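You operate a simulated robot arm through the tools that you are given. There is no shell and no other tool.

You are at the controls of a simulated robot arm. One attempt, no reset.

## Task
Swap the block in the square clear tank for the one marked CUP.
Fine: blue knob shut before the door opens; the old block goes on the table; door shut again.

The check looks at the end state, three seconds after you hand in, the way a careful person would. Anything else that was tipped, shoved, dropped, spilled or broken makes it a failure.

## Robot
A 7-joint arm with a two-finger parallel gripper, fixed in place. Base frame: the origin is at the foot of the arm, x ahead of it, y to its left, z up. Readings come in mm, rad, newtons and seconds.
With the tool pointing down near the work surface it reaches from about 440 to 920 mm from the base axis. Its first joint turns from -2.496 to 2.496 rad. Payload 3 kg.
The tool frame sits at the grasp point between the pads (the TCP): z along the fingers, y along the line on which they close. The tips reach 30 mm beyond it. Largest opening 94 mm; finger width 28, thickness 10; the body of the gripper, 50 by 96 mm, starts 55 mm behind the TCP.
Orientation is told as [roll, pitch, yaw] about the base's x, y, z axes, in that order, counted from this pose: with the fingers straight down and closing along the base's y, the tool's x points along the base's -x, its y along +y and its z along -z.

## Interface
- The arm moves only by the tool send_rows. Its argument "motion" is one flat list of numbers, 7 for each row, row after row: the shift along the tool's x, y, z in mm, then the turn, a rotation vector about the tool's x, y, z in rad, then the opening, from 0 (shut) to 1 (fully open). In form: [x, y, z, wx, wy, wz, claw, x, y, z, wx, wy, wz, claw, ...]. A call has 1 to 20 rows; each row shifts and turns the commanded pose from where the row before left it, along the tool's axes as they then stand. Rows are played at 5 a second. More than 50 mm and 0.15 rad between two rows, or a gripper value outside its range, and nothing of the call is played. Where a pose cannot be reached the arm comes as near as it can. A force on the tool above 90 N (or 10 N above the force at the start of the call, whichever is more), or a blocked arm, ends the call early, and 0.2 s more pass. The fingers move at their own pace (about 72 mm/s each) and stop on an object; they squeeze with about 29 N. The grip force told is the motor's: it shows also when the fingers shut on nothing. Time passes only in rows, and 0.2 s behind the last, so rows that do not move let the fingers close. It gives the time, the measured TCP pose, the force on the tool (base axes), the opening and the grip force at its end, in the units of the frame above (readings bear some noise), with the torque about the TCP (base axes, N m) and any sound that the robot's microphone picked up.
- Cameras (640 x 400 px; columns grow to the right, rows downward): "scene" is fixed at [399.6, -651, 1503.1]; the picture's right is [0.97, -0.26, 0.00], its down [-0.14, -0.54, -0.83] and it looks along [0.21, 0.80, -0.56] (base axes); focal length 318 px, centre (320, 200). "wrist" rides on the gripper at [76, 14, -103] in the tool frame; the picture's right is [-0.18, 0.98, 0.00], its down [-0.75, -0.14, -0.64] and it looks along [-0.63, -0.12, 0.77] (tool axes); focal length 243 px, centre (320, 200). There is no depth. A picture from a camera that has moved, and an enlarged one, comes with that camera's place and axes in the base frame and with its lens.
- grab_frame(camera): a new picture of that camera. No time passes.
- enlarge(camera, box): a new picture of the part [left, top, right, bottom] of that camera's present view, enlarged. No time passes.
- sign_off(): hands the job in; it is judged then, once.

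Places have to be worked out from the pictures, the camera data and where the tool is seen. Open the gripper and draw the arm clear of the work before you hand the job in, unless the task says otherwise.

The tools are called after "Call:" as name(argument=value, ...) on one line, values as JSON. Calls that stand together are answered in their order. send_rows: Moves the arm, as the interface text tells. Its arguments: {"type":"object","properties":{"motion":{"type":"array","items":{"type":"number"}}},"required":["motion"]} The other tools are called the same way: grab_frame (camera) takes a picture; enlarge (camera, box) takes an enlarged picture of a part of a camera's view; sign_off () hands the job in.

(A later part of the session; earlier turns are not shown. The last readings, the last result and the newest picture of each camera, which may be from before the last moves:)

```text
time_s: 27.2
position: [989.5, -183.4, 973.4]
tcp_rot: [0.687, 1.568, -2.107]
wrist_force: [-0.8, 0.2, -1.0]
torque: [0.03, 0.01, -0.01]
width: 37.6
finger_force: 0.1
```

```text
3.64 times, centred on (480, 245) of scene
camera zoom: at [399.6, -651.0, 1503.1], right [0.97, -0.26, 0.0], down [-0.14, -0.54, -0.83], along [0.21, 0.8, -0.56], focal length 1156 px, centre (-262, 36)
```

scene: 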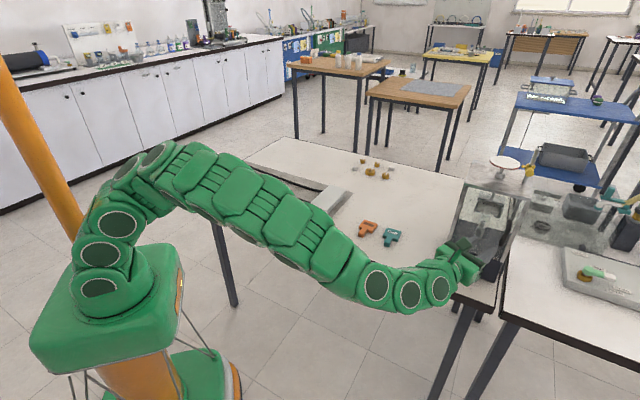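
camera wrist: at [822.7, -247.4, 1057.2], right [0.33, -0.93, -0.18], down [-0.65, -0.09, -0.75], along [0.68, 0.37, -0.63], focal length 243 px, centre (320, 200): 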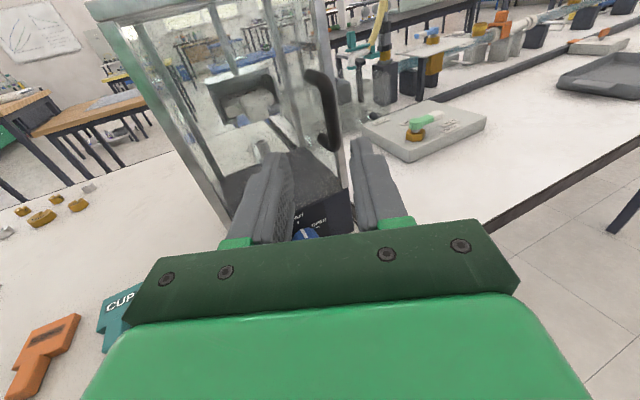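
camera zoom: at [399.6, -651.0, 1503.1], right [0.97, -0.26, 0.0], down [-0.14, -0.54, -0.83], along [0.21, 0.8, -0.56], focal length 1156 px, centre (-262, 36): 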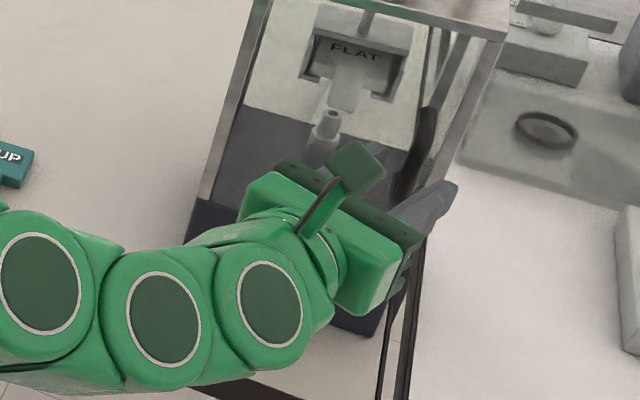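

The bar sits ~26 mm ahead of the TCP (between the fingertips) and ~3 mm left of centre. I shift 3 mm left, advance 12 mm and check again.

Call:
send_rows(motion=[0, -3, 0, 0, 0, 0, 0.4, 0, 0, 6, 0, 0, 0, 0.4, 0, 0, 6, 0, 0, 0, 0.4, 0, 0, 0, 0, 0, 0, 0.4])

Call:
enlarge(camera="wrist", box=[220, 60, 420, 220])

Call:
enlarge(camera="scene", box=[455, 200, 515, 260])

```text
time_s: 28.2
position: [999.8, -176.9, 974.0]
tcp_rot: [1.322, 1.569, -1.475]
wrist_force: [0.2, -0.5, -0.1]
torque: [-0.01, 0.05, 0.02]
width: 37.5
finger_force: 0.1
```

```text
2.50 times, centred on (320, 140) of wrist
camera zoom: at [908.2, -225.1, 1050.9], right [0.33, -0.93, -0.18], down [-0.65, -0.09, -0.75], along [0.68, 0.37, -0.63], focal length 606 px, centre (320, 350)
```

zoom: 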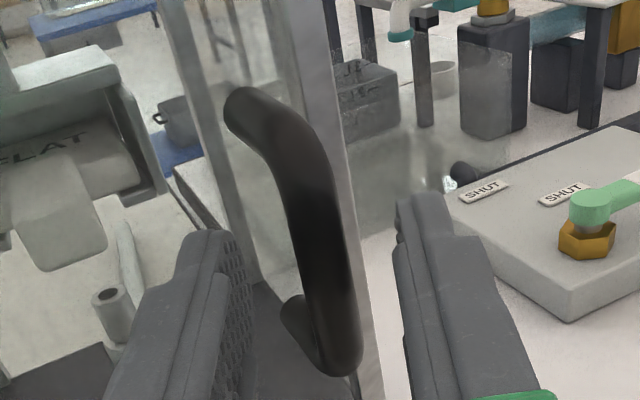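

```text
6.67 times, centred on (485, 230) of scene
camera zoom: at [399.6, -651.0, 1503.1], right [0.97, -0.26, 0.0], down [-0.14, -0.54, -0.83], along [0.21, 0.8, -0.56], focal length 2120 px, centre (-780, 0)
```

zoom: 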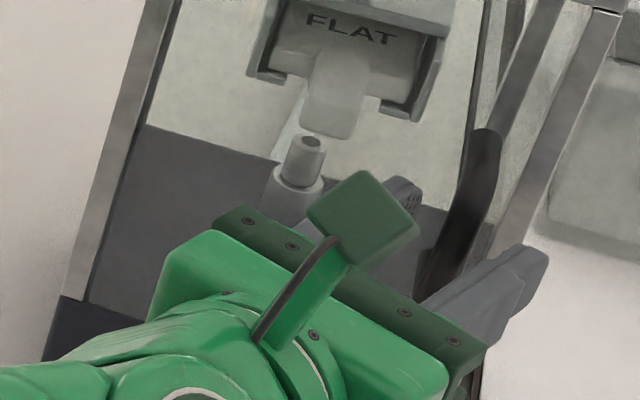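

The bar is now well between the pads. I close on it gently.

Call:
send_rows(motion=[0, 0, 0, 0, 0, 0, 0.2, 0, 0, 0, 0, 0, 0, 0.1, 0, 0, 0, 0, 0, 0, 0.05, 0, 0, 0, 0, 0, 0, 0.05])

Call:
enlarge(camera="wrist", box=[220, 60, 420, 220])

```text
time_s: 29.2
position: [999.4, -179.0, 974.5]
tcp_rot: [1.181, 1.57, -1.616]
wrist_force: [7.1, -11.6, 0.4]
torque: [-0.71, -0.11, -0.24]
width: 11.6
finger_force: 45.1
```

```text
2.50 times, centred on (320, 140) of wrist
camera zoom: at [908.0, -226.3, 1050.7], right [0.33, -0.93, -0.18], down [-0.65, -0.08, -0.75], along [0.68, 0.37, -0.63], focal length 606 px, centre (320, 350)
```

zoom: 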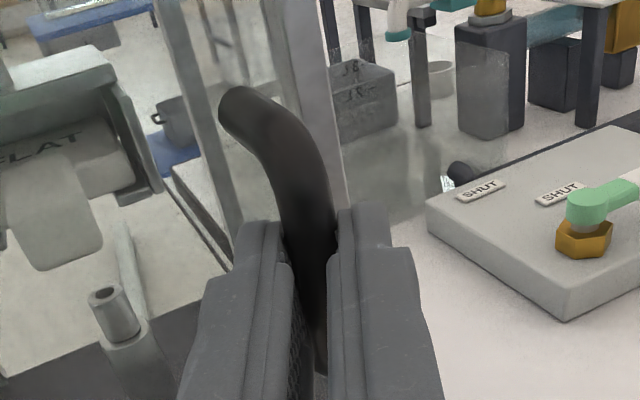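

Firm hold on the bar (11.6 mm). I pull the door along its arc about the left post, first 0.2 rad, and read the forces.

Call:
send_rows(motion=[0, 0.8, -6.5, 0, 0, 0, 0.05, 0, 0.87, -6.56, 0, 0, 0, 0.05, 0, 0.15, -6.6, 0, 0, 0, 0.05, 0, 0.14, -6.56, 0, 0, 0, 0.05])

Call:
enlarge(camera="wrist", box=[200, 20, 440, 220])

Call:
enlarge(camera="scene", box=[430, 160, 530, 290])

```text
time_s: 30.2
position: [974.6, -187.6, 974.5]
tcp_rot: [0.959, 1.567, -1.837]
wrist_force: [4.2, -10.5, -2.8]
torque: [-0.55, 0.67, -0.23]
width: 11.5
finger_force: 44.5
```

```text
2.00 times, centred on (320, 120) of wrist
camera zoom: at [883.6, -236.8, 1050.8], right [0.33, -0.93, -0.18], down [-0.65, -0.09, -0.75], along [0.68, 0.37, -0.63], focal length 485 px, centre (320, 360)
```

zoom: 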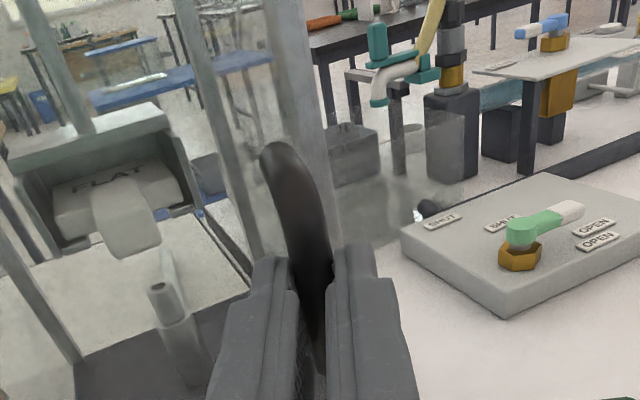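

```text
3.08 times, centred on (480, 225) of scene
camera zoom: at [399.6, -651.0, 1503.1], right [0.97, -0.26, 0.0], down [-0.14, -0.54, -0.83], along [0.21, 0.8, -0.56], focal length 978 px, centre (-172, 123)
```

zoom: 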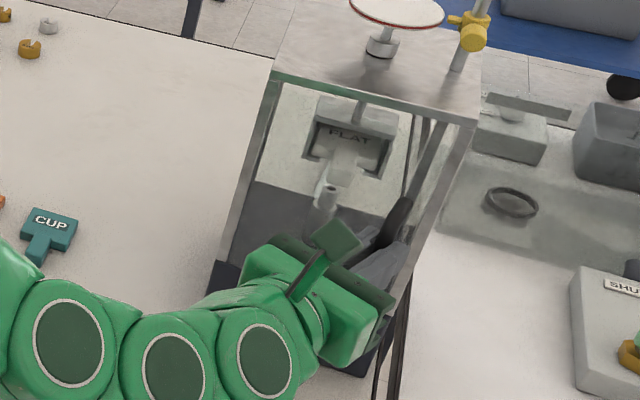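

Force stays low (~11 N) and the bar moves with the grip: the door is opening. I continue along the arc to about 0.6 rad.

Call:
send_rows(motion=[0, -0.5, -6.54, 0, 0, 0, 0.05, 0, -0.5, -6.54, 0, 0, 0, 0.05, 0, -1.15, -6.48, 0, 0, 0, 0.05, 0, -1.2, -6.47, 0, 0, 0, 0.05, 0, -1.75, -6.34, 0, 0, 0, 0.05, 0, -1.78, -6.33, 0, 0, 0, 0.05, 0, -2.4, -6.1, 0, 0, 0, 0.05, 0, -2.46, -6.09, 0, 0, 0, 0.05])

Call:
grab_frame(camera="wrist")

Call:
enlarge(camera="scene", box=[430, 160, 530, 290])

```text
time_s: 32.0
position: [922.8, -194.4, 975.5]
tcp_rot: [0.746, 1.567, -2.052]
wrist_force: [-0.7, -8.2, -10.1]
torque: [0.59, -0.04, -0.25]
width: 11.3
finger_force: 45.4
```

```text
taken
camera wrist: at [831.1, -242.2, 1051.0], right [0.33, -0.93, -0.18], down [-0.65, -0.09, -0.75], along [0.68, 0.37, -0.63], focal length 243 px, centre (320, 200)
```

wrist: 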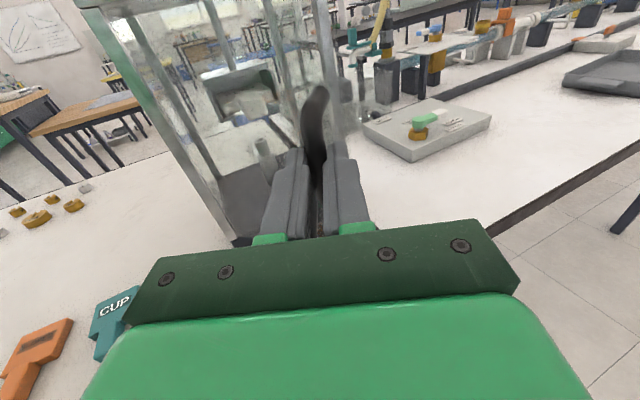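

```text
3.08 times, centred on (480, 225) of scene
camera zoom: at [399.6, -651.0, 1503.1], right [0.97, -0.26, 0.0], down [-0.14, -0.54, -0.83], along [0.21, 0.8, -0.56], focal length 978 px, centre (-172, 123)
```

zoom: 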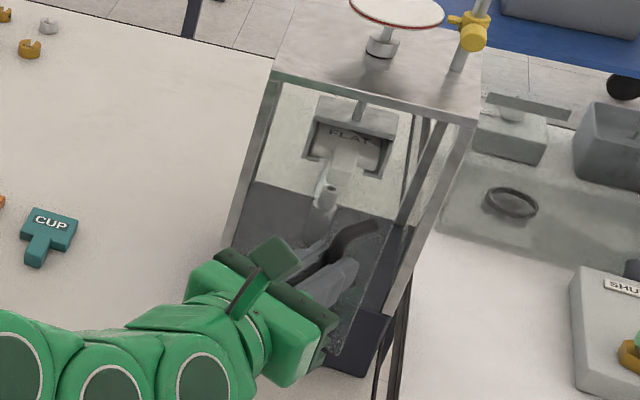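

Door clearly opening with low force. I continue to about 1.2 rad, yawing the tool slightly along with the door.

Call:
send_rows(motion=[0, -3.45, -5.87, -0.025, 0, 0, 0.05, 0, -3.45, -5.87, -0.025, 0, 0, 0.05, 0, -3.75, -5.64, -0.025, 0, 0, 0.05, 0, -3.75, -5.64, -0.025, 0, 0, 0.05, 0, -4.03, -5.53, -0.025, 0, 0, 0.05, 0, -4.03, -5.53, -0.025, 0, 0, 0.05, 0, -4.29, -5.33, -0.025, 0, 0, 0.05, 0, -4.29, -5.33, -0.025, 0, 0, 0.05, 0, -4.58, -5.1, -0.025, 0, 0, 0.05, 0, -4.58, -5.1, -0.025, 0, 0, 0.05, 0, -4.82, -4.92, -0.025, 0, 0, 0.05, 0, -4.82, -4.92, -0.025, 0, 0, 0.05])

Call:
grab_frame(camera="wrist")

Call:
enlarge(camera="scene", box=[400, 150, 540, 310])

```text
time_s: 34.6
position: [850.7, -157.4, 975.1]
tcp_rot: [1.01, 1.567, -2.085]
wrist_force: [37.1, 39.5, 2.3]
torque: [1.04, -0.09, 0.76]
width: 11.6
finger_force: 45.0
```

```text
taken
camera wrist: at [749.1, -177.0, 1051.1], right [0.05, -0.98, -0.18], down [-0.65, 0.11, -0.75], along [0.76, 0.15, -0.63], focal length 243 px, centre (320, 200)
```

wrist: 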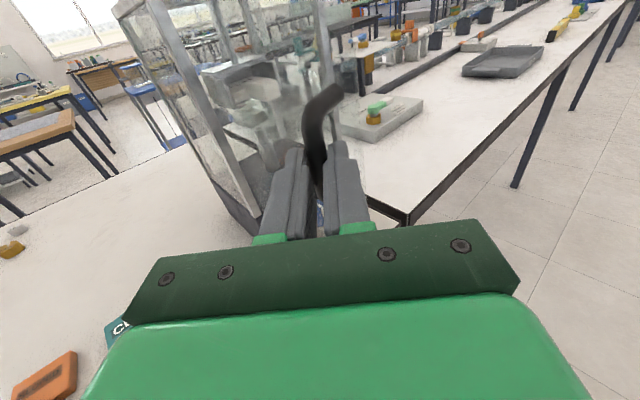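

```text
2.50 times, centred on (470, 230) of scene
camera zoom: at [399.6, -651.0, 1503.1], right [0.97, -0.26, 0.0], down [-0.14, -0.54, -0.83], along [0.21, 0.8, -0.56], focal length 795 px, centre (-55, 125)
```

zoom: 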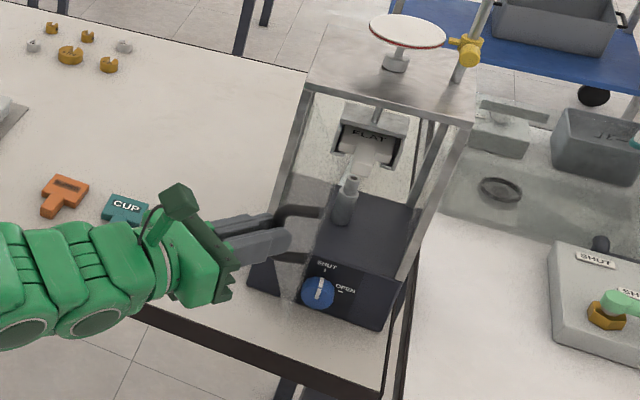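

The door is at ~70° and the side load (≈54 N toward the hinge) tells me my arc radius is ~2 mm too big; fitting the bar's path gives the hinge at ≈(954,-59), R≈129.5. I correct the path and continue to ~95°.

Call:
send_rows(motion=[0, -5.4, -3.25, -0.0283, 0, 0, 0.05, 0, -5.4, -3.25, -0.0283, 0, 0, 0.05, 0, -6.4, -5.25, -0.0283, 0, 0, 0.05, 0, -6.4, -5.25, -0.0283, 0, 0, 0.05, 0, -6.7, -4.9, -0.0283, 0, 0, 0.05, 0, -6.7, -4.9, -0.0283, 0, 0, 0.05, 0, -7.0, -4.45, -0.0283, 0, 0, 0.05, 0, -7.0, -4.45, -0.0283, 0, 0, 0.05])

Call:
grab_frame(camera="wrist")

Call:
enlarge(camera="scene", box=[400, 150, 540, 310])

```text
time_s: 36.4
position: [817.6, -104.3, 973.4]
tcp_rot: [1.246, 1.567, -2.076]
wrist_force: [11.3, 4.1, -16.6]
torque: [1.28, -0.03, 0.04]
width: 11.5
finger_force: 44.9
```

```text
taken
camera wrist: at [714.1, -101.5, 1051.2], right [-0.18, -0.97, -0.18], down [-0.61, 0.25, -0.75], along [0.77, -0.02, -0.63], focal length 243 px, centre (320, 200)
```

wrist: 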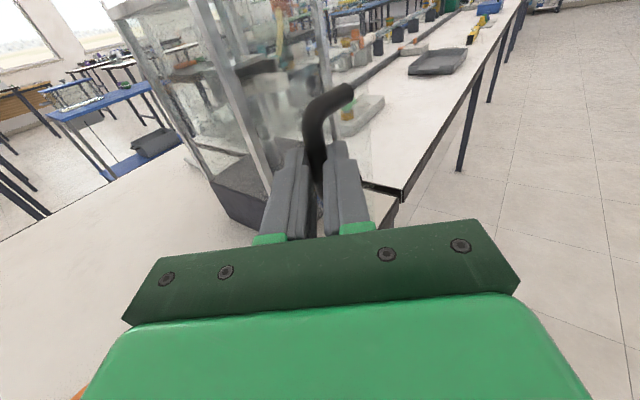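

```text
2.50 times, centred on (470, 230) of scene
camera zoom: at [399.6, -651.0, 1503.1], right [0.97, -0.26, 0.0], down [-0.14, -0.54, -0.83], along [0.21, 0.8, -0.56], focal length 795 px, centre (-55, 125)
```

zoom: 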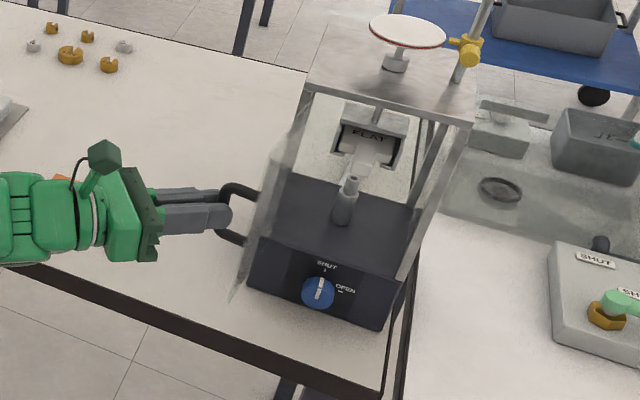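

Door at ~95°, loads small. I continue to ~115°.

Call:
send_rows(motion=[0, -7.3, -4.0, -0.0283, 0, 0, 0.05, 0, -7.3, -4.0, -0.0283, 0, 0, 0.05, 0, -7.6, -3.55, -0.0283, 0, 0, 0.05, 0, -7.6, -3.55, -0.0283, 0, 0, 0.05, 0, -6.75, -2.75, -0.0283, 0, 0, 0.05, 0, -6.75, -2.75, -0.0283, 0, 0, 0.05])

Call:
grab_frame(camera="wrist")

Call:
enlarge(camera="scene", box=[400, 150, 540, 310])

```text
time_s: 37.8
position: [808.3, -58.5, 975.4]
tcp_rot: [2.12, 1.566, -1.372]
wrist_force: [41.2, 0.2, -4.1]
torque: [1.22, -0.34, 0.34]
width: 11.7
finger_force: 44.8
```

```text
taken
camera wrist: at [708.0, -36.6, 1051.2], right [-0.34, -0.92, -0.18], down [-0.55, 0.35, -0.76], along [0.76, -0.15, -0.63], focal length 243 px, centre (320, 200)
```

wrist: 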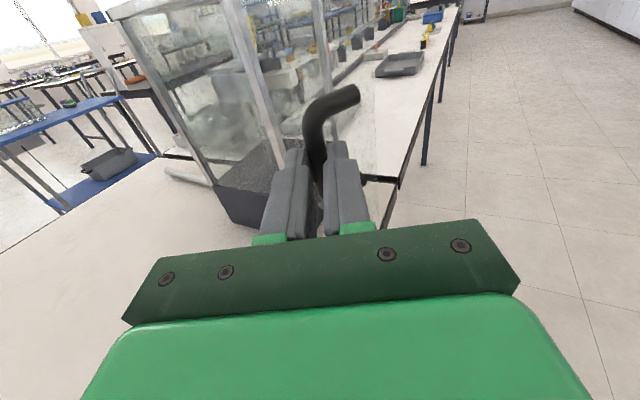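

```text
2.50 times, centred on (470, 230) of scene
camera zoom: at [399.6, -651.0, 1503.1], right [0.97, -0.26, 0.0], down [-0.14, -0.54, -0.83], along [0.21, 0.8, -0.56], focal length 795 px, centre (-55, 125)
```

zoom: 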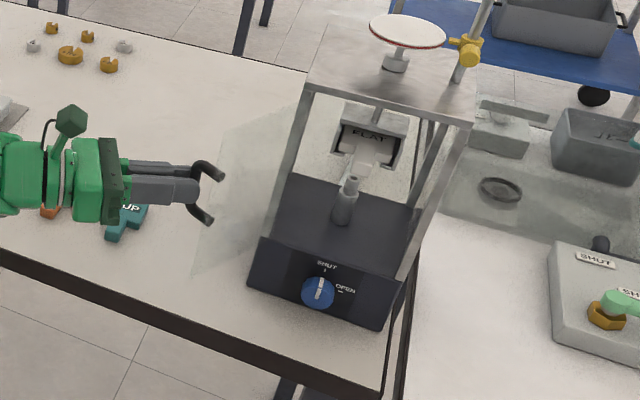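

Still only a radial load, so no stop yet. I open further to ~135° with a slightly smaller radius to keep the door well out of the arm's way.

Call:
send_rows(motion=[0, -8.3, -1.75, -0.035, 0, 0, 0.05, 0, -8.3, -1.75, -0.035, 0, 0, 0.05, 0, -8.05, -2.35, -0.035, 0, 0, 0.05, 0, -8.05, -2.35, -0.035, 0, 0, 0.05, 0, -7.0, -1.7, -0.035, 0, 0, 0.05, 0, -7.0, -1.7, -0.035, 0, 0, 0.05])

Call:
grab_frame(camera="wrist")

Call:
enlarge(camera="scene", box=[400, 150, 540, 310])

```text
time_s: 39.2
position: [739.4, -63.4, 946.1]
tcp_rot: [2.836, 1.563, -0.852]
wrist_force: [0.1, 0.0, 0.0]
torque: [-0.02, -0.01, -0.01]
width: 4.6
finger_force: 0.2
out of reach, approached as far as the arm can: row 2, 3, 4, 5, 6
```

```text
taken
camera wrist: at [644.4, -22.7, 1020.8], right [-0.51, -0.84, -0.18], down [-0.47, 0.45, -0.76], along [0.72, -0.3, -0.63], focal length 243 px, centre (320, 200)
```

wrist: 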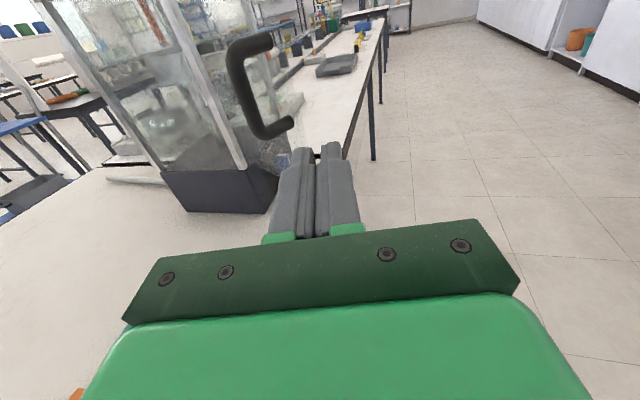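

```text
2.50 times, centred on (470, 230) of scene
camera zoom: at [399.6, -651.0, 1503.1], right [0.97, -0.26, 0.0], down [-0.14, -0.54, -0.83], along [0.21, 0.8, -0.56], focal length 795 px, centre (-55, 125)
```

zoom: 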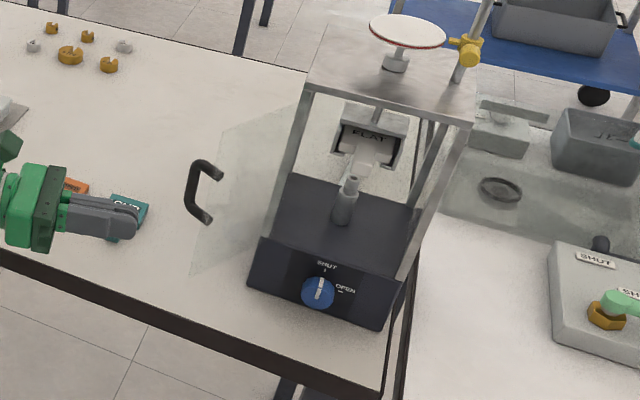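

The arm ran into a joint limit at that heading and slid off the handle by itself (nothing hit); the door stays open at ~115°. I check where the arm now takes its commanded pose to be, with a null row.

Call:
send_rows(motion=[0, 0, 0, 0, 0, 0, 0.05])

```text
time_s: 39.6
position: [739.8, -65.3, 945.7]
tcp_rot: [2.886, 1.561, -0.807]
wrist_force: [0.4, 0.2, 0.3]
torque: [-0.01, -0.01, -0.02]
width: 4.7
finger_force: 0.0
```

The pose was re-based at the actual position, good. I turn the tool back to the 45° heading in place and move around to the front of the opened tank for a look inside.

Call:
send_rows(motion=[0, 0, 0, 0.1337, 0, 0, 0.2, 0, 0, 0, 0.1337, 0, 0, 0.3, 0, 0, 0, 0.1337, 0, 0, 0.4, 0, 0, 0, 0.1337, 0, 0, 0.5, 0, 0, 0, 0.1337, 0, 0, 0.6, 0, 0, 0, 0.1337, 0, 0, 0.6, 0, 0, 0, 0.1337, 0, 0, 0.6, 0, 0, 0, 0.1337, 0, 0, 0.6, 0, 0, 0, 0.1337, 0, 0, 0.6, 0, 0, 0, 0.1337, 0, 0, 0.6, 9, 36, -26.5, 0, 0, 0, 0.6, 9, 36, -26.5, 0, 0, 0, 0.6, 9, 36, -26.5, 0, 0, 0, 0.6, 9, 36, -26.5, 0, 0, 0, 0.6, 9, 36, -26.5, 0, 0, 0, 0.6, 9, 36, -26.5, 0, 0, 0, 0.6, 0, 0, 0, 0, 0, 0, 0.6])

Call:
grab_frame(camera="wrist")

Call:
grab_frame(camera="scene")

```text
time_s: 43.2
position: [775.2, -328.8, 998.3]
tcp_rot: [0.771, 1.57, -1.594]
wrist_force: [0.1, 0.2, -0.7]
torque: [-0.03, 0.04, 0.01]
width: 56.4
finger_force: 0.1
```

```text
taken
camera wrist: at [713.0, -411.7, 1074.9], right [0.69, -0.7, -0.18], down [-0.56, -0.35, -0.75], along [0.46, 0.62, -0.63], focal length 243 px, centre (320, 200)
```

wrist: 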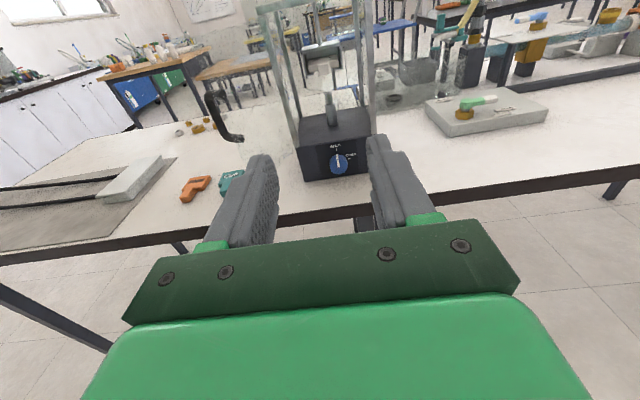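

```text
taken
```

scene: 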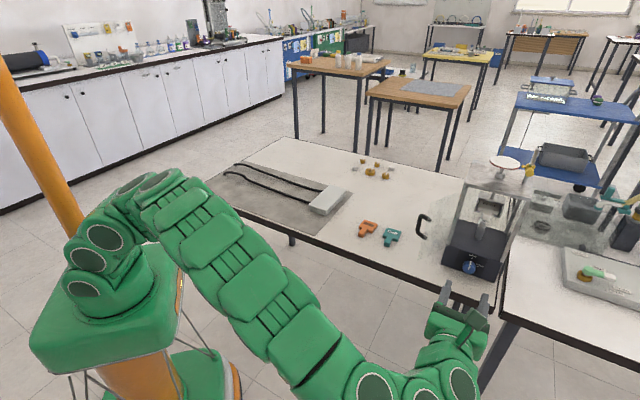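

The opened tank is straight ahead with its centre ~390 mm from the TCP. I advance 165 mm and look at the holder.

Call:
send_rows(motion=[0, 0, 42, 0, 0, 0, 0.6, 0, 0, 42, 0, 0, 0, 0.6, 0, 0, 42, 0, 0, 0, 0.6, 0, 0, 39, 0, 0, 0, 0.6, 0, 0, 0, 0, 0, 0, 0.6])

Call:
grab_frame(camera="wrist")

Call:
enlarge(camera="wrist", box=[230, 0, 410, 120])

Call:
enlarge(camera="scene", box=[450, 180, 520, 240])

```text
time_s: 44.4
position: [892.8, -213.9, 1000.2]
tcp_rot: [0.379, 1.569, -1.986]
wrist_force: [-0.7, -0.2, 0.0]
torque: [0.01, 0.03, 0.04]
width: 56.8
finger_force: 0.0
```

```text
taken
camera wrist: at [830.5, -297.0, 1077.4], right [0.69, -0.7, -0.18], down [-0.56, -0.35, -0.75], along [0.46, 0.62, -0.63], focal length 243 px, centre (320, 200)
```

wrist: 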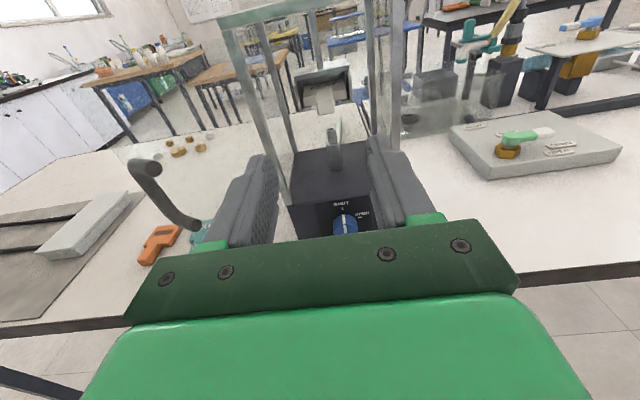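

```text
3.33 times, centred on (320, 60) of wrist
camera zoom: at [830.5, -297.0, 1077.4], right [0.69, -0.7, -0.18], down [-0.56, -0.35, -0.75], along [0.46, 0.62, -0.63], focal length 809 px, centre (320, 667)
```

zoom: 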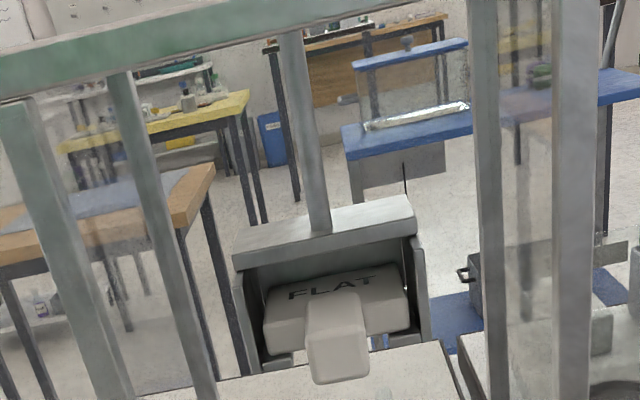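

```text
6.67 times, centred on (485, 210) of scene
camera zoom: at [399.6, -651.0, 1503.1], right [0.97, -0.26, 0.0], down [-0.14, -0.54, -0.83], along [0.21, 0.8, -0.56], focal length 2120 px, centre (-780, 133)
```

zoom: 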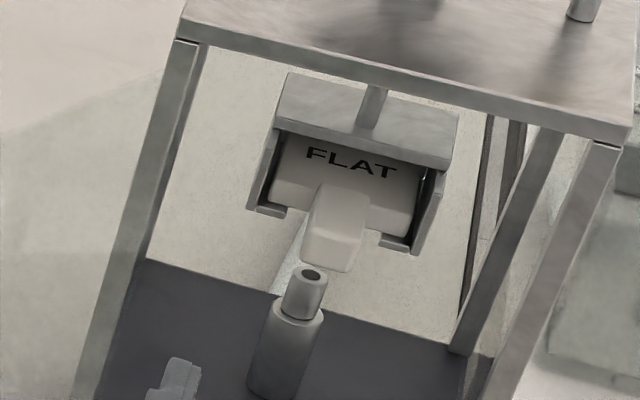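

The tray is open at the front and FLAT's stem points straight at me, around (1000,-115,990). I zoom tighter in both cameras to fix its position.

Call:
enlarge(camera="wrist", box=[285, 50, 365, 120])

Call:
enlarge(camera="scene", box=[470, 190, 510, 225])

Call:
enlarge(camera="wrist", box=[270, 120, 400, 245])

```text
5.71 times, centred on (325, 85) of wrist
camera zoom: at [830.5, -297.0, 1077.4], right [0.69, -0.7, -0.18], down [-0.56, -0.35, -0.75], along [0.46, 0.62, -0.63], focal length 1386 px, centre (291, 857)
```

zoom: 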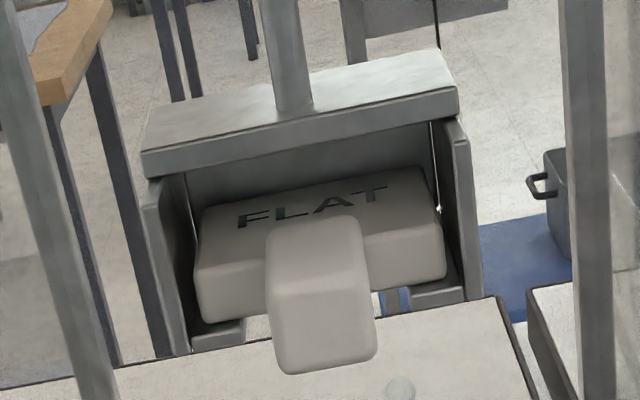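

```text
11.43 times, centred on (490, 208) of scene
camera zoom: at [399.6, -651.0, 1503.1], right [0.97, -0.26, 0.0], down [-0.14, -0.54, -0.83], along [0.21, 0.8, -0.56], focal length 3634 px, centre (-1623, 114)
```

zoom: 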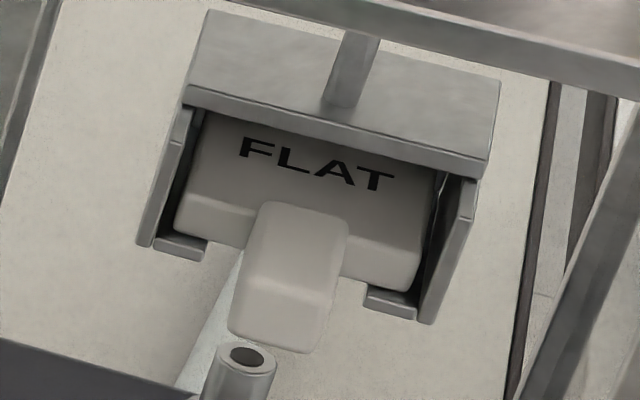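

```text
3.20 times, centred on (335, 182) of wrist
camera zoom: at [830.5, -297.0, 1077.4], right [0.69, -0.7, -0.18], down [-0.56, -0.35, -0.75], along [0.46, 0.62, -0.63], focal length 776 px, centre (272, 256)
```

zoom: 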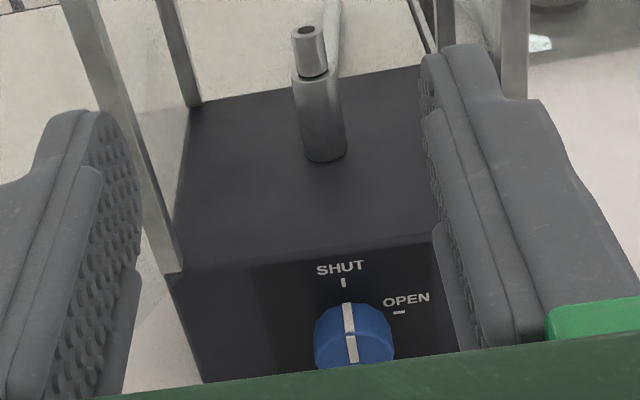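

The stem's end is at roughly (1000,-118,994), heading ≈46°. I'll pitch the tool 20° down (so the same grip works on the table later), align heading and stop ~60 mm short of the stem for a closer look.

Call:
send_rows(motion=[0, 0, 0, 0.02, 0, 0, 0.6, 0, 0, 0, 0, -0.1163, 0, 0.6, 0, 0, 0, 0, -0.1163, 0, 0.6, 0, 0, 0, 0, -0.1164, 0, 0.6, 11.9, 2.6, 24.3, 0, 0, 0, 0.6, 11.9, 2.6, 24.3, 0, 0, 0, 0.6, 11.9, 2.6, 24.3, 0, 0, 0, 0.6, 0, 0, 0, 0, 0, 0, 0.6])

Call:
grab_frame(camera="wrist")

Call:
enlarge(camera="wrist", box=[240, 60, 400, 200])

Call:
enlarge(camera="scene", box=[430, 170, 530, 270])

```text
time_s: 46.2
position: [957.0, -159.4, 1008.4]
tcp_rot: [0.002, 1.22, -2.342]
wrist_force: [-0.8, -0.8, 0.0]
torque: [0.0, 0.04, -0.01]
width: 56.4
finger_force: 0.0
```

```text
taken
camera wrist: at [919.2, -219.7, 1115.1], right [0.66, -0.73, -0.17], down [-0.7, -0.52, -0.49], along [0.27, 0.44, -0.86], focal length 243 px, centre (320, 200)
```

wrist: 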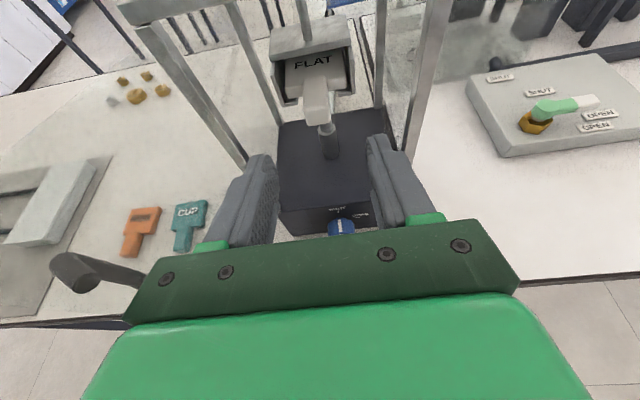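

```text
2.86 times, centred on (320, 130) of wrist
camera zoom: at [919.2, -219.7, 1115.1], right [0.66, -0.73, -0.17], down [-0.7, -0.52, -0.49], along [0.27, 0.44, -0.86], focal length 693 px, centre (320, 400)
```

zoom: 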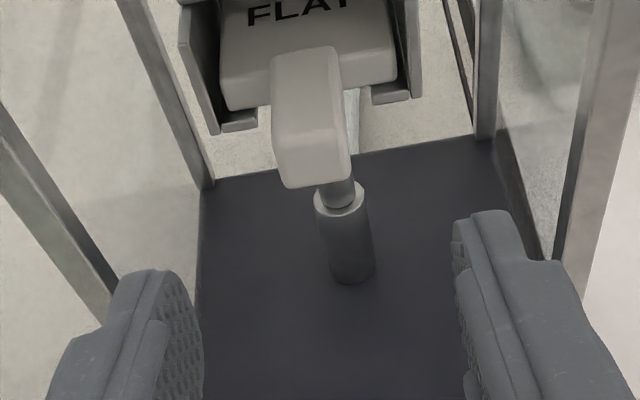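

```text
4.00 times, centred on (480, 220) of scene
camera zoom: at [399.6, -651.0, 1503.1], right [0.97, -0.26, 0.0], down [-0.14, -0.54, -0.83], along [0.21, 0.8, -0.56], focal length 1272 px, centre (-320, 120)
```

zoom: 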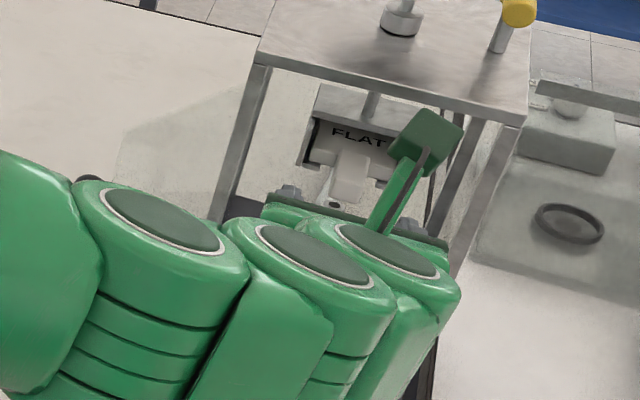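

The combined rays put the stem's end ≈76 mm ahead (top edge z≈994, thickness ≈18, length ≈37), lateral offset ~1 mm. I advance 45 mm and lower 6 mm, narrowing the jaws to ~42 mm, then recheck.

Call:
send_rows(motion=[3.1, 0.4, 14.8, 0, 0, 0, 0.45, 3.1, 0.3, 14.8, 0, 0, 0, 0.45, 3.2, 0.3, 14.9, 0, 0, 0, 0.45, 0, 0, 0, 0, 0, 0, 0.45])

Call:
grab_frame(camera="wrist")

Call:
enlarge(camera="wrist", box=[240, 80, 400, 220])

Call:
grab_frame(camera="scene")

```text
time_s: 47.2
position: [988.9, -129.4, 1001.0]
tcp_rot: [0.004, 1.219, -2.341]
wrist_force: [-0.7, -0.2, 0.3]
torque: [0.0, 0.01, -0.06]
width: 42.3
finger_force: 0.1
```

```text
taken
camera wrist: at [950.7, -190.0, 1108.7], right [0.66, -0.73, -0.17], down [-0.7, -0.52, -0.49], along [0.27, 0.44, -0.86], focal length 243 px, centre (320, 200)
```

wrist: 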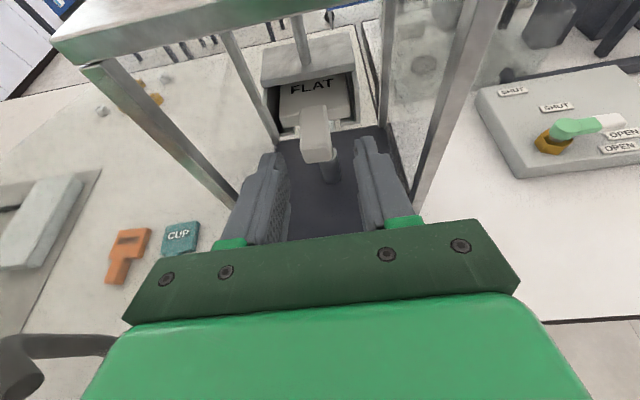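

```text
2.86 times, centred on (320, 150) of wrist
camera zoom: at [950.7, -190.0, 1108.7], right [0.66, -0.73, -0.17], down [-0.7, -0.52, -0.49], along [0.27, 0.44, -0.86], focal length 693 px, centre (320, 343)
```

zoom: 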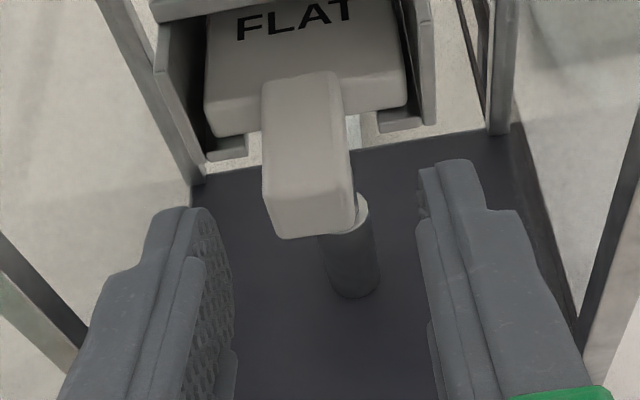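

```text
taken
```

scene: 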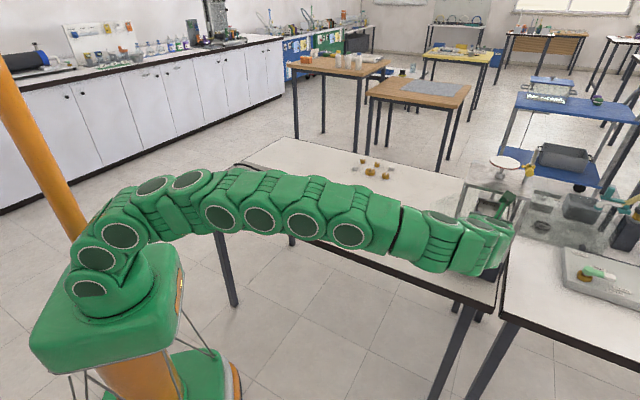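

The near view fixes the stem end at ≈(1015,-102), top z≈993, 37 mm ahead and 1.3 mm left. I slide the fingers along both sides of the stem by 34 mm.

Call:
send_rows(motion=[3.4, -1.3, 10.9, 0, 0, 0, 0.45, 3.4, 0, 10.9, 0, 0, 0, 0.45, 3.4, 0, 10.8, 0, 0, 0, 0.45, 0, 0, 0, 0, 0, 0, 0.45])

Call:
enlarge(camera="wrist", box=[240, 80, 400, 220])

Call:
enlarge(camera="scene", box=[380, 160, 540, 290])

```text
time_s: 48.2
position: [1013.1, -103.5, 1000.4]
tcp_rot: [0.003, 1.22, -2.342]
wrist_force: [-0.1, 0.3, 0.1]
torque: [0.0, 0.0, -0.03]
width: 42.2
finger_force: 0.1
```

```text
2.86 times, centred on (320, 150) of wrist
camera zoom: at [974.4, -165.1, 1107.7], right [0.66, -0.73, -0.17], down [-0.7, -0.52, -0.49], along [0.27, 0.44, -0.86], focal length 693 px, centre (320, 343)
```

zoom: 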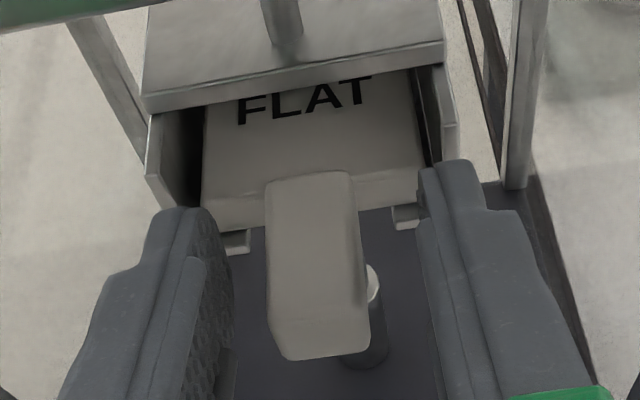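

```text
3.08 times, centred on (460, 225) of scene
camera zoom: at [399.6, -651.0, 1503.1], right [0.97, -0.26, 0.0], down [-0.14, -0.54, -0.83], along [0.21, 0.8, -0.56], focal length 978 px, centre (-111, 123)
```

zoom: 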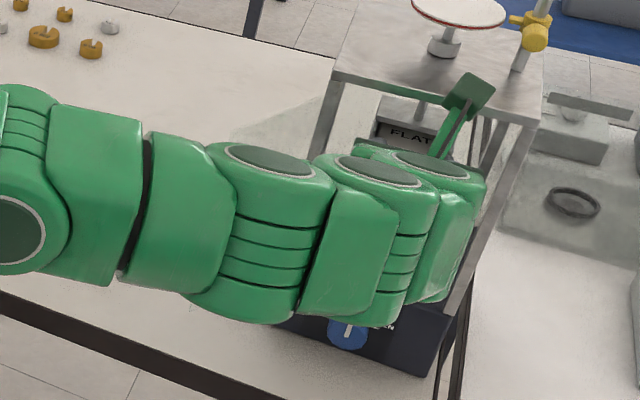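

The fingers straddle the stem evenly. I close on it.

Call:
send_rows(motion=[0, 0, 0, 0, 0, 0, 0.25, 0, 0, 0, 0, 0, 0, 0.1, 0, 0, 0, 0, 0, 0, 0.1, 0, 0, 0, 0, 0, 0, 0.1])

Call:
enlarge(camera="wrist", box=[240, 80, 400, 220])

```text
time_s: 49.2
position: [1013.8, -104.2, 1001.0]
tcp_rot: [0.004, 1.22, -2.342]
wrist_force: [-1.2, 0.5, 0.9]
torque: [-0.01, 0.01, 0.04]
width: 18.8
finger_force: 28.9
```

```text
2.86 times, centred on (320, 150) of wrist
camera zoom: at [974.3, -165.2, 1107.7], right [0.66, -0.73, -0.17], down [-0.7, -0.52, -0.49], along [0.27, 0.44, -0.86], focal length 693 px, centre (320, 343)
```

zoom: 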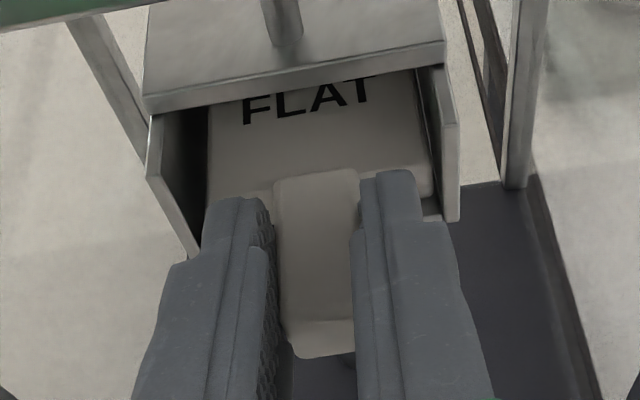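

Stem held at 18.8 mm. I lift 1 mm and pull straight back 20 mm, checking forces.

Call:
send_rows(motion=[0.94, 0, -0.34, 0, 0, 0, 0.1, -1.72, 0, -4.7, 0, 0, 0, 0.1, -1.72, 0, -4.7, 0, 0, 0, 0.1, -1.72, 0, -4.7, 0, 0, 0, 0.1, -1.72, 0, -4.7, 0, 0, 0, 0.1])

Call:
enlarge(camera="wrist", box=[240, 40, 400, 220])

```text
time_s: 50.4
position: [999.5, -119.2, 1001.5]
tcp_rot: [0.006, 1.22, -2.342]
wrist_force: [0.5, 0.0, 0.1]
torque: [0.05, -0.06, -0.03]
width: 19.1
finger_force: 29.1
```

```text
2.22 times, centred on (320, 130) of wrist
camera zoom: at [960.0, -180.1, 1108.5], right [0.66, -0.73, -0.17], down [-0.7, -0.52, -0.49], along [0.27, 0.44, -0.86], focal length 539 px, centre (320, 356)
```

zoom: 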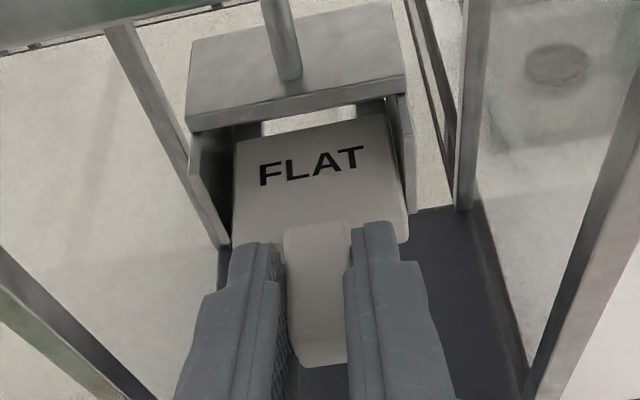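

FLAT slides out freely. I keep pulling it straight back ~120 mm so it is fully outside the tank.

Call:
send_rows(motion=[-3.44, 0, -9.39, 0, 0, 0, 0.1, -3.44, 0, -9.39, 0, 0, 0, 0.1, -3.44, 0, -9.39, 0, 0, 0, 0.1, -3.44, 0, -9.39, 0, 0, 0, 0.1, -6.87, 0, -18.78, 0, 0, 0, 0.1, -6.87, 0, -18.78, 0, 0, 0, 0.1, -6.87, 0, -18.78, 0, 0, 0, 0.1, -6.87, 0, -18.78, 0, 0, 0, 0.1, 0, 0, 0, 0, 0, 0, 0.1])

Call:
grab_frame(camera="wrist")

Call:
grab_frame(camera="scene")

```text
time_s: 52.4
position: [916.0, -206.2, 1001.7]
tcp_rot: [0.005, 1.221, -2.339]
wrist_force: [0.3, 0.5, -0.9]
torque: [-0.05, 0.01, 0.0]
width: 19.0
finger_force: 29.3
```

```text
taken
camera wrist: at [876.9, -266.6, 1109.1], right [0.66, -0.73, -0.17], down [-0.7, -0.52, -0.49], along [0.27, 0.44, -0.86], focal length 243 px, centre (320, 200)
```

wrist: 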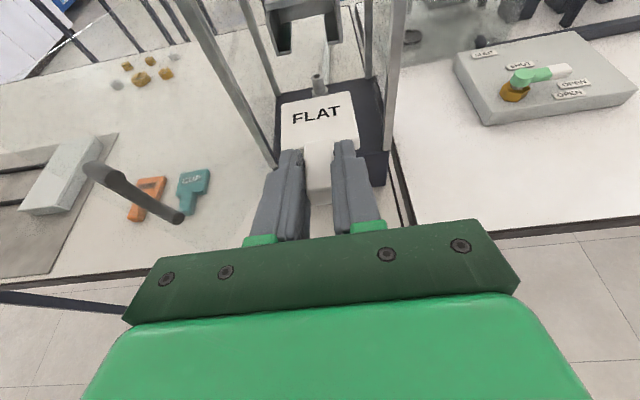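

```text
taken
```

scene: 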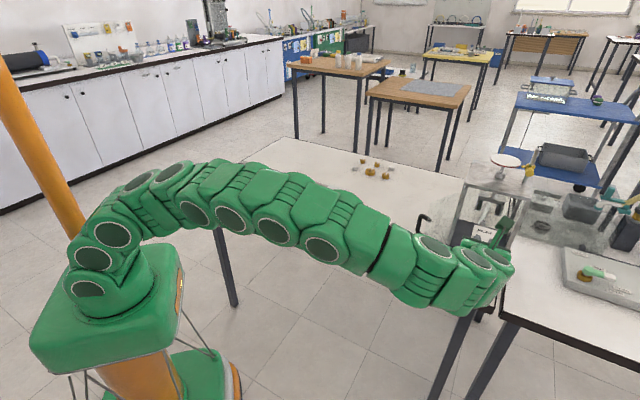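

FLAT is fully out and the tray is empty. I carry it back away from the tank, around the open door on the robot's side.

Call:
send_rows(motion=[-11.4, 0, -31.2, 0, 0, 0, 0.1, -11.4, 0, -31.2, 0, 0, 0, 0.1, -11.4, 0, -31.2, 0, 0, 0, 0.1, -11.4, 0, -31.2, 0, 0, 0, 0.1, -11.4, 0, -31.2, 0, 0, 0, 0.1, -2.5, -34.8, -6.9, 0, 0, 0, 0.1, -2.5, -34.8, -6.9, 0, 0, 0, 0.1, -2.5, -34.8, -6.9, 0, 0, 0, 0.1, -2.5, -34.8, -6.9, 0, 0, 0, 0.1, -2.5, -34.8, -6.9, 0, 0, 0, 0.1, 7.4, -29.4, 20.3, 0, 0, 0, 0.1, 7.4, -29.4, 20.3, 0, 0, 0, 0.1, 7.4, -29.4, 20.3, 0, 0, 0, 0.1, 7.4, -29.4, 20.3, 0, 0, 0, 0.1, 7.4, -29.4, 20.3, 0, 0, 0, 0.1])

Call:
grab_frame(camera="wrist")

Call:
grab_frame(camera="scene")

```text
time_s: 55.6
position: [620.3, -49.7, 1002.3]
tcp_rot: [0.006, 1.22, -2.342]
wrist_force: [0.3, -0.4, -0.3]
torque: [0.0, 0.01, 0.01]
width: 19.1
finger_force: 28.7
```

```text
taken
camera wrist: at [580.3, -110.3, 1108.6], right [0.66, -0.73, -0.17], down [-0.7, -0.52, -0.49], along [0.27, 0.44, -0.86], focal length 243 px, centre (320, 200)
```

wrist: 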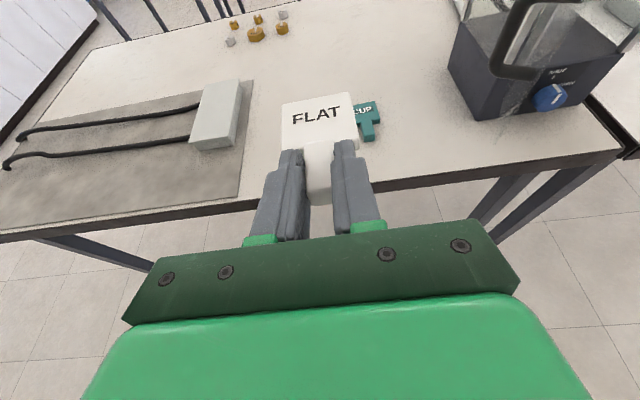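

```text
taken
```

scene: 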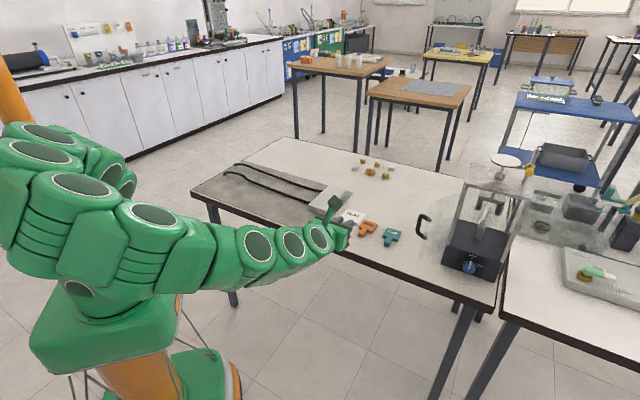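

At (620,-50,1002) with FLAT held. I enlarge views to fix the table height and the free spot left of the orange block.

Call:
enlarge(camera="wrist", box=[180, 60, 400, 220])

Call:
enlarge(camera="scene", box=[280, 180, 430, 270])

```text
2.50 times, centred on (290, 140) of wrist
camera zoom: at [580.3, -110.3, 1108.6], right [0.66, -0.73, -0.17], down [-0.7, -0.52, -0.49], along [0.27, 0.44, -0.86], focal length 606 px, centre (395, 350)
```

zoom: 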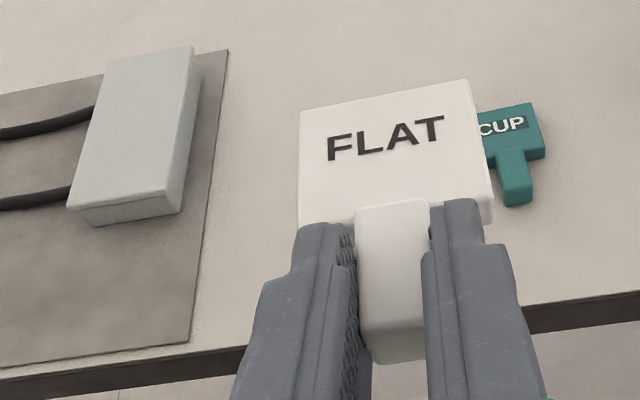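

```text
4.27 times, centred on (355, 225) of scene
camera zoom: at [399.6, -651.0, 1503.1], right [0.97, -0.26, 0.0], down [-0.14, -0.54, -0.83], along [0.21, 0.8, -0.56], focal length 1357 px, centre (171, 93)
```

zoom: 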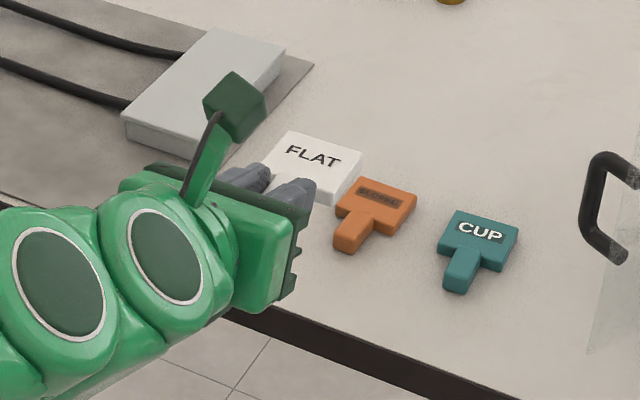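

Table height comes out at ≈767 (CUP's top ≈786). Free spot for FLAT: about (743,245), between the mat and the orange block. I move over it and come down to ~z 900.

Call:
send_rows(motion=[11.7, -16.8, 32.0, 0, 0, 0, 0.1, 11.7, -16.8, 32.0, 0, 0, 0, 0.1, 11.7, -16.8, 32.0, 0, 0, 0, 0.1, 11.7, -16.8, 32.0, 0, 0, 0, 0.1, 11.7, -16.8, 32.0, 0, 0, 0, 0.1, 11.7, -16.8, 32.0, 0, 0, 0, 0.1, 11.7, -16.7, 32.0, 0, 0, 0, 0.1, -31.9, 0, 11.7, 0, 0, 0, 0.1, -31.9, 0, 11.7, 0, 0, 0, 0.1, -31.9, 0, 11.7, 0, 0, 0, 0.1, 0, 0, 0, 0, 0, 0, 0.1])

Call:
grab_frame(camera="wrist")

Call:
enlarge(camera="scene", box=[270, 150, 430, 270])

```text
time_s: 58.0
position: [702.9, 204.3, 896.5]
tcp_rot: [0.005, 1.222, -2.343]
wrist_force: [0.6, -0.5, 0.6]
torque: [0.01, 0.05, 0.05]
width: 19.4
finger_force: 29.4
```

```text
taken
camera wrist: at [663.8, 144.3, 1004.4], right [0.66, -0.73, -0.17], down [-0.7, -0.52, -0.49], along [0.27, 0.44, -0.86], focal length 243 px, centre (320, 200)
```

wrist: 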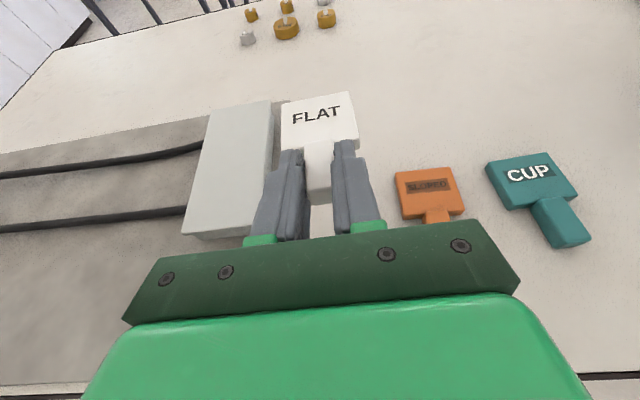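

```text
3.33 times, centred on (350, 210) of scene
camera zoom: at [399.6, -651.0, 1503.1], right [0.97, -0.26, 0.0], down [-0.14, -0.54, -0.83], along [0.21, 0.8, -0.56], focal length 1060 px, centre (220, 167)
```

zoom: 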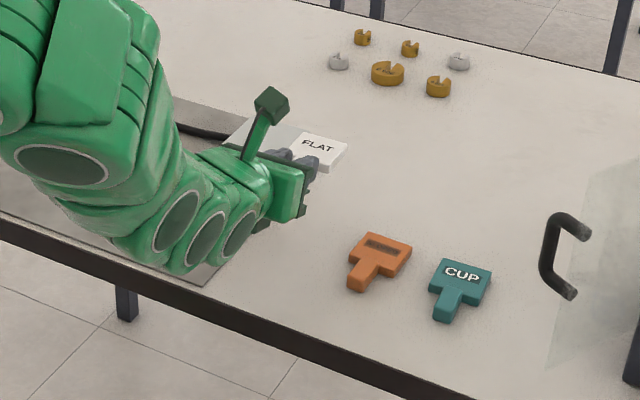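

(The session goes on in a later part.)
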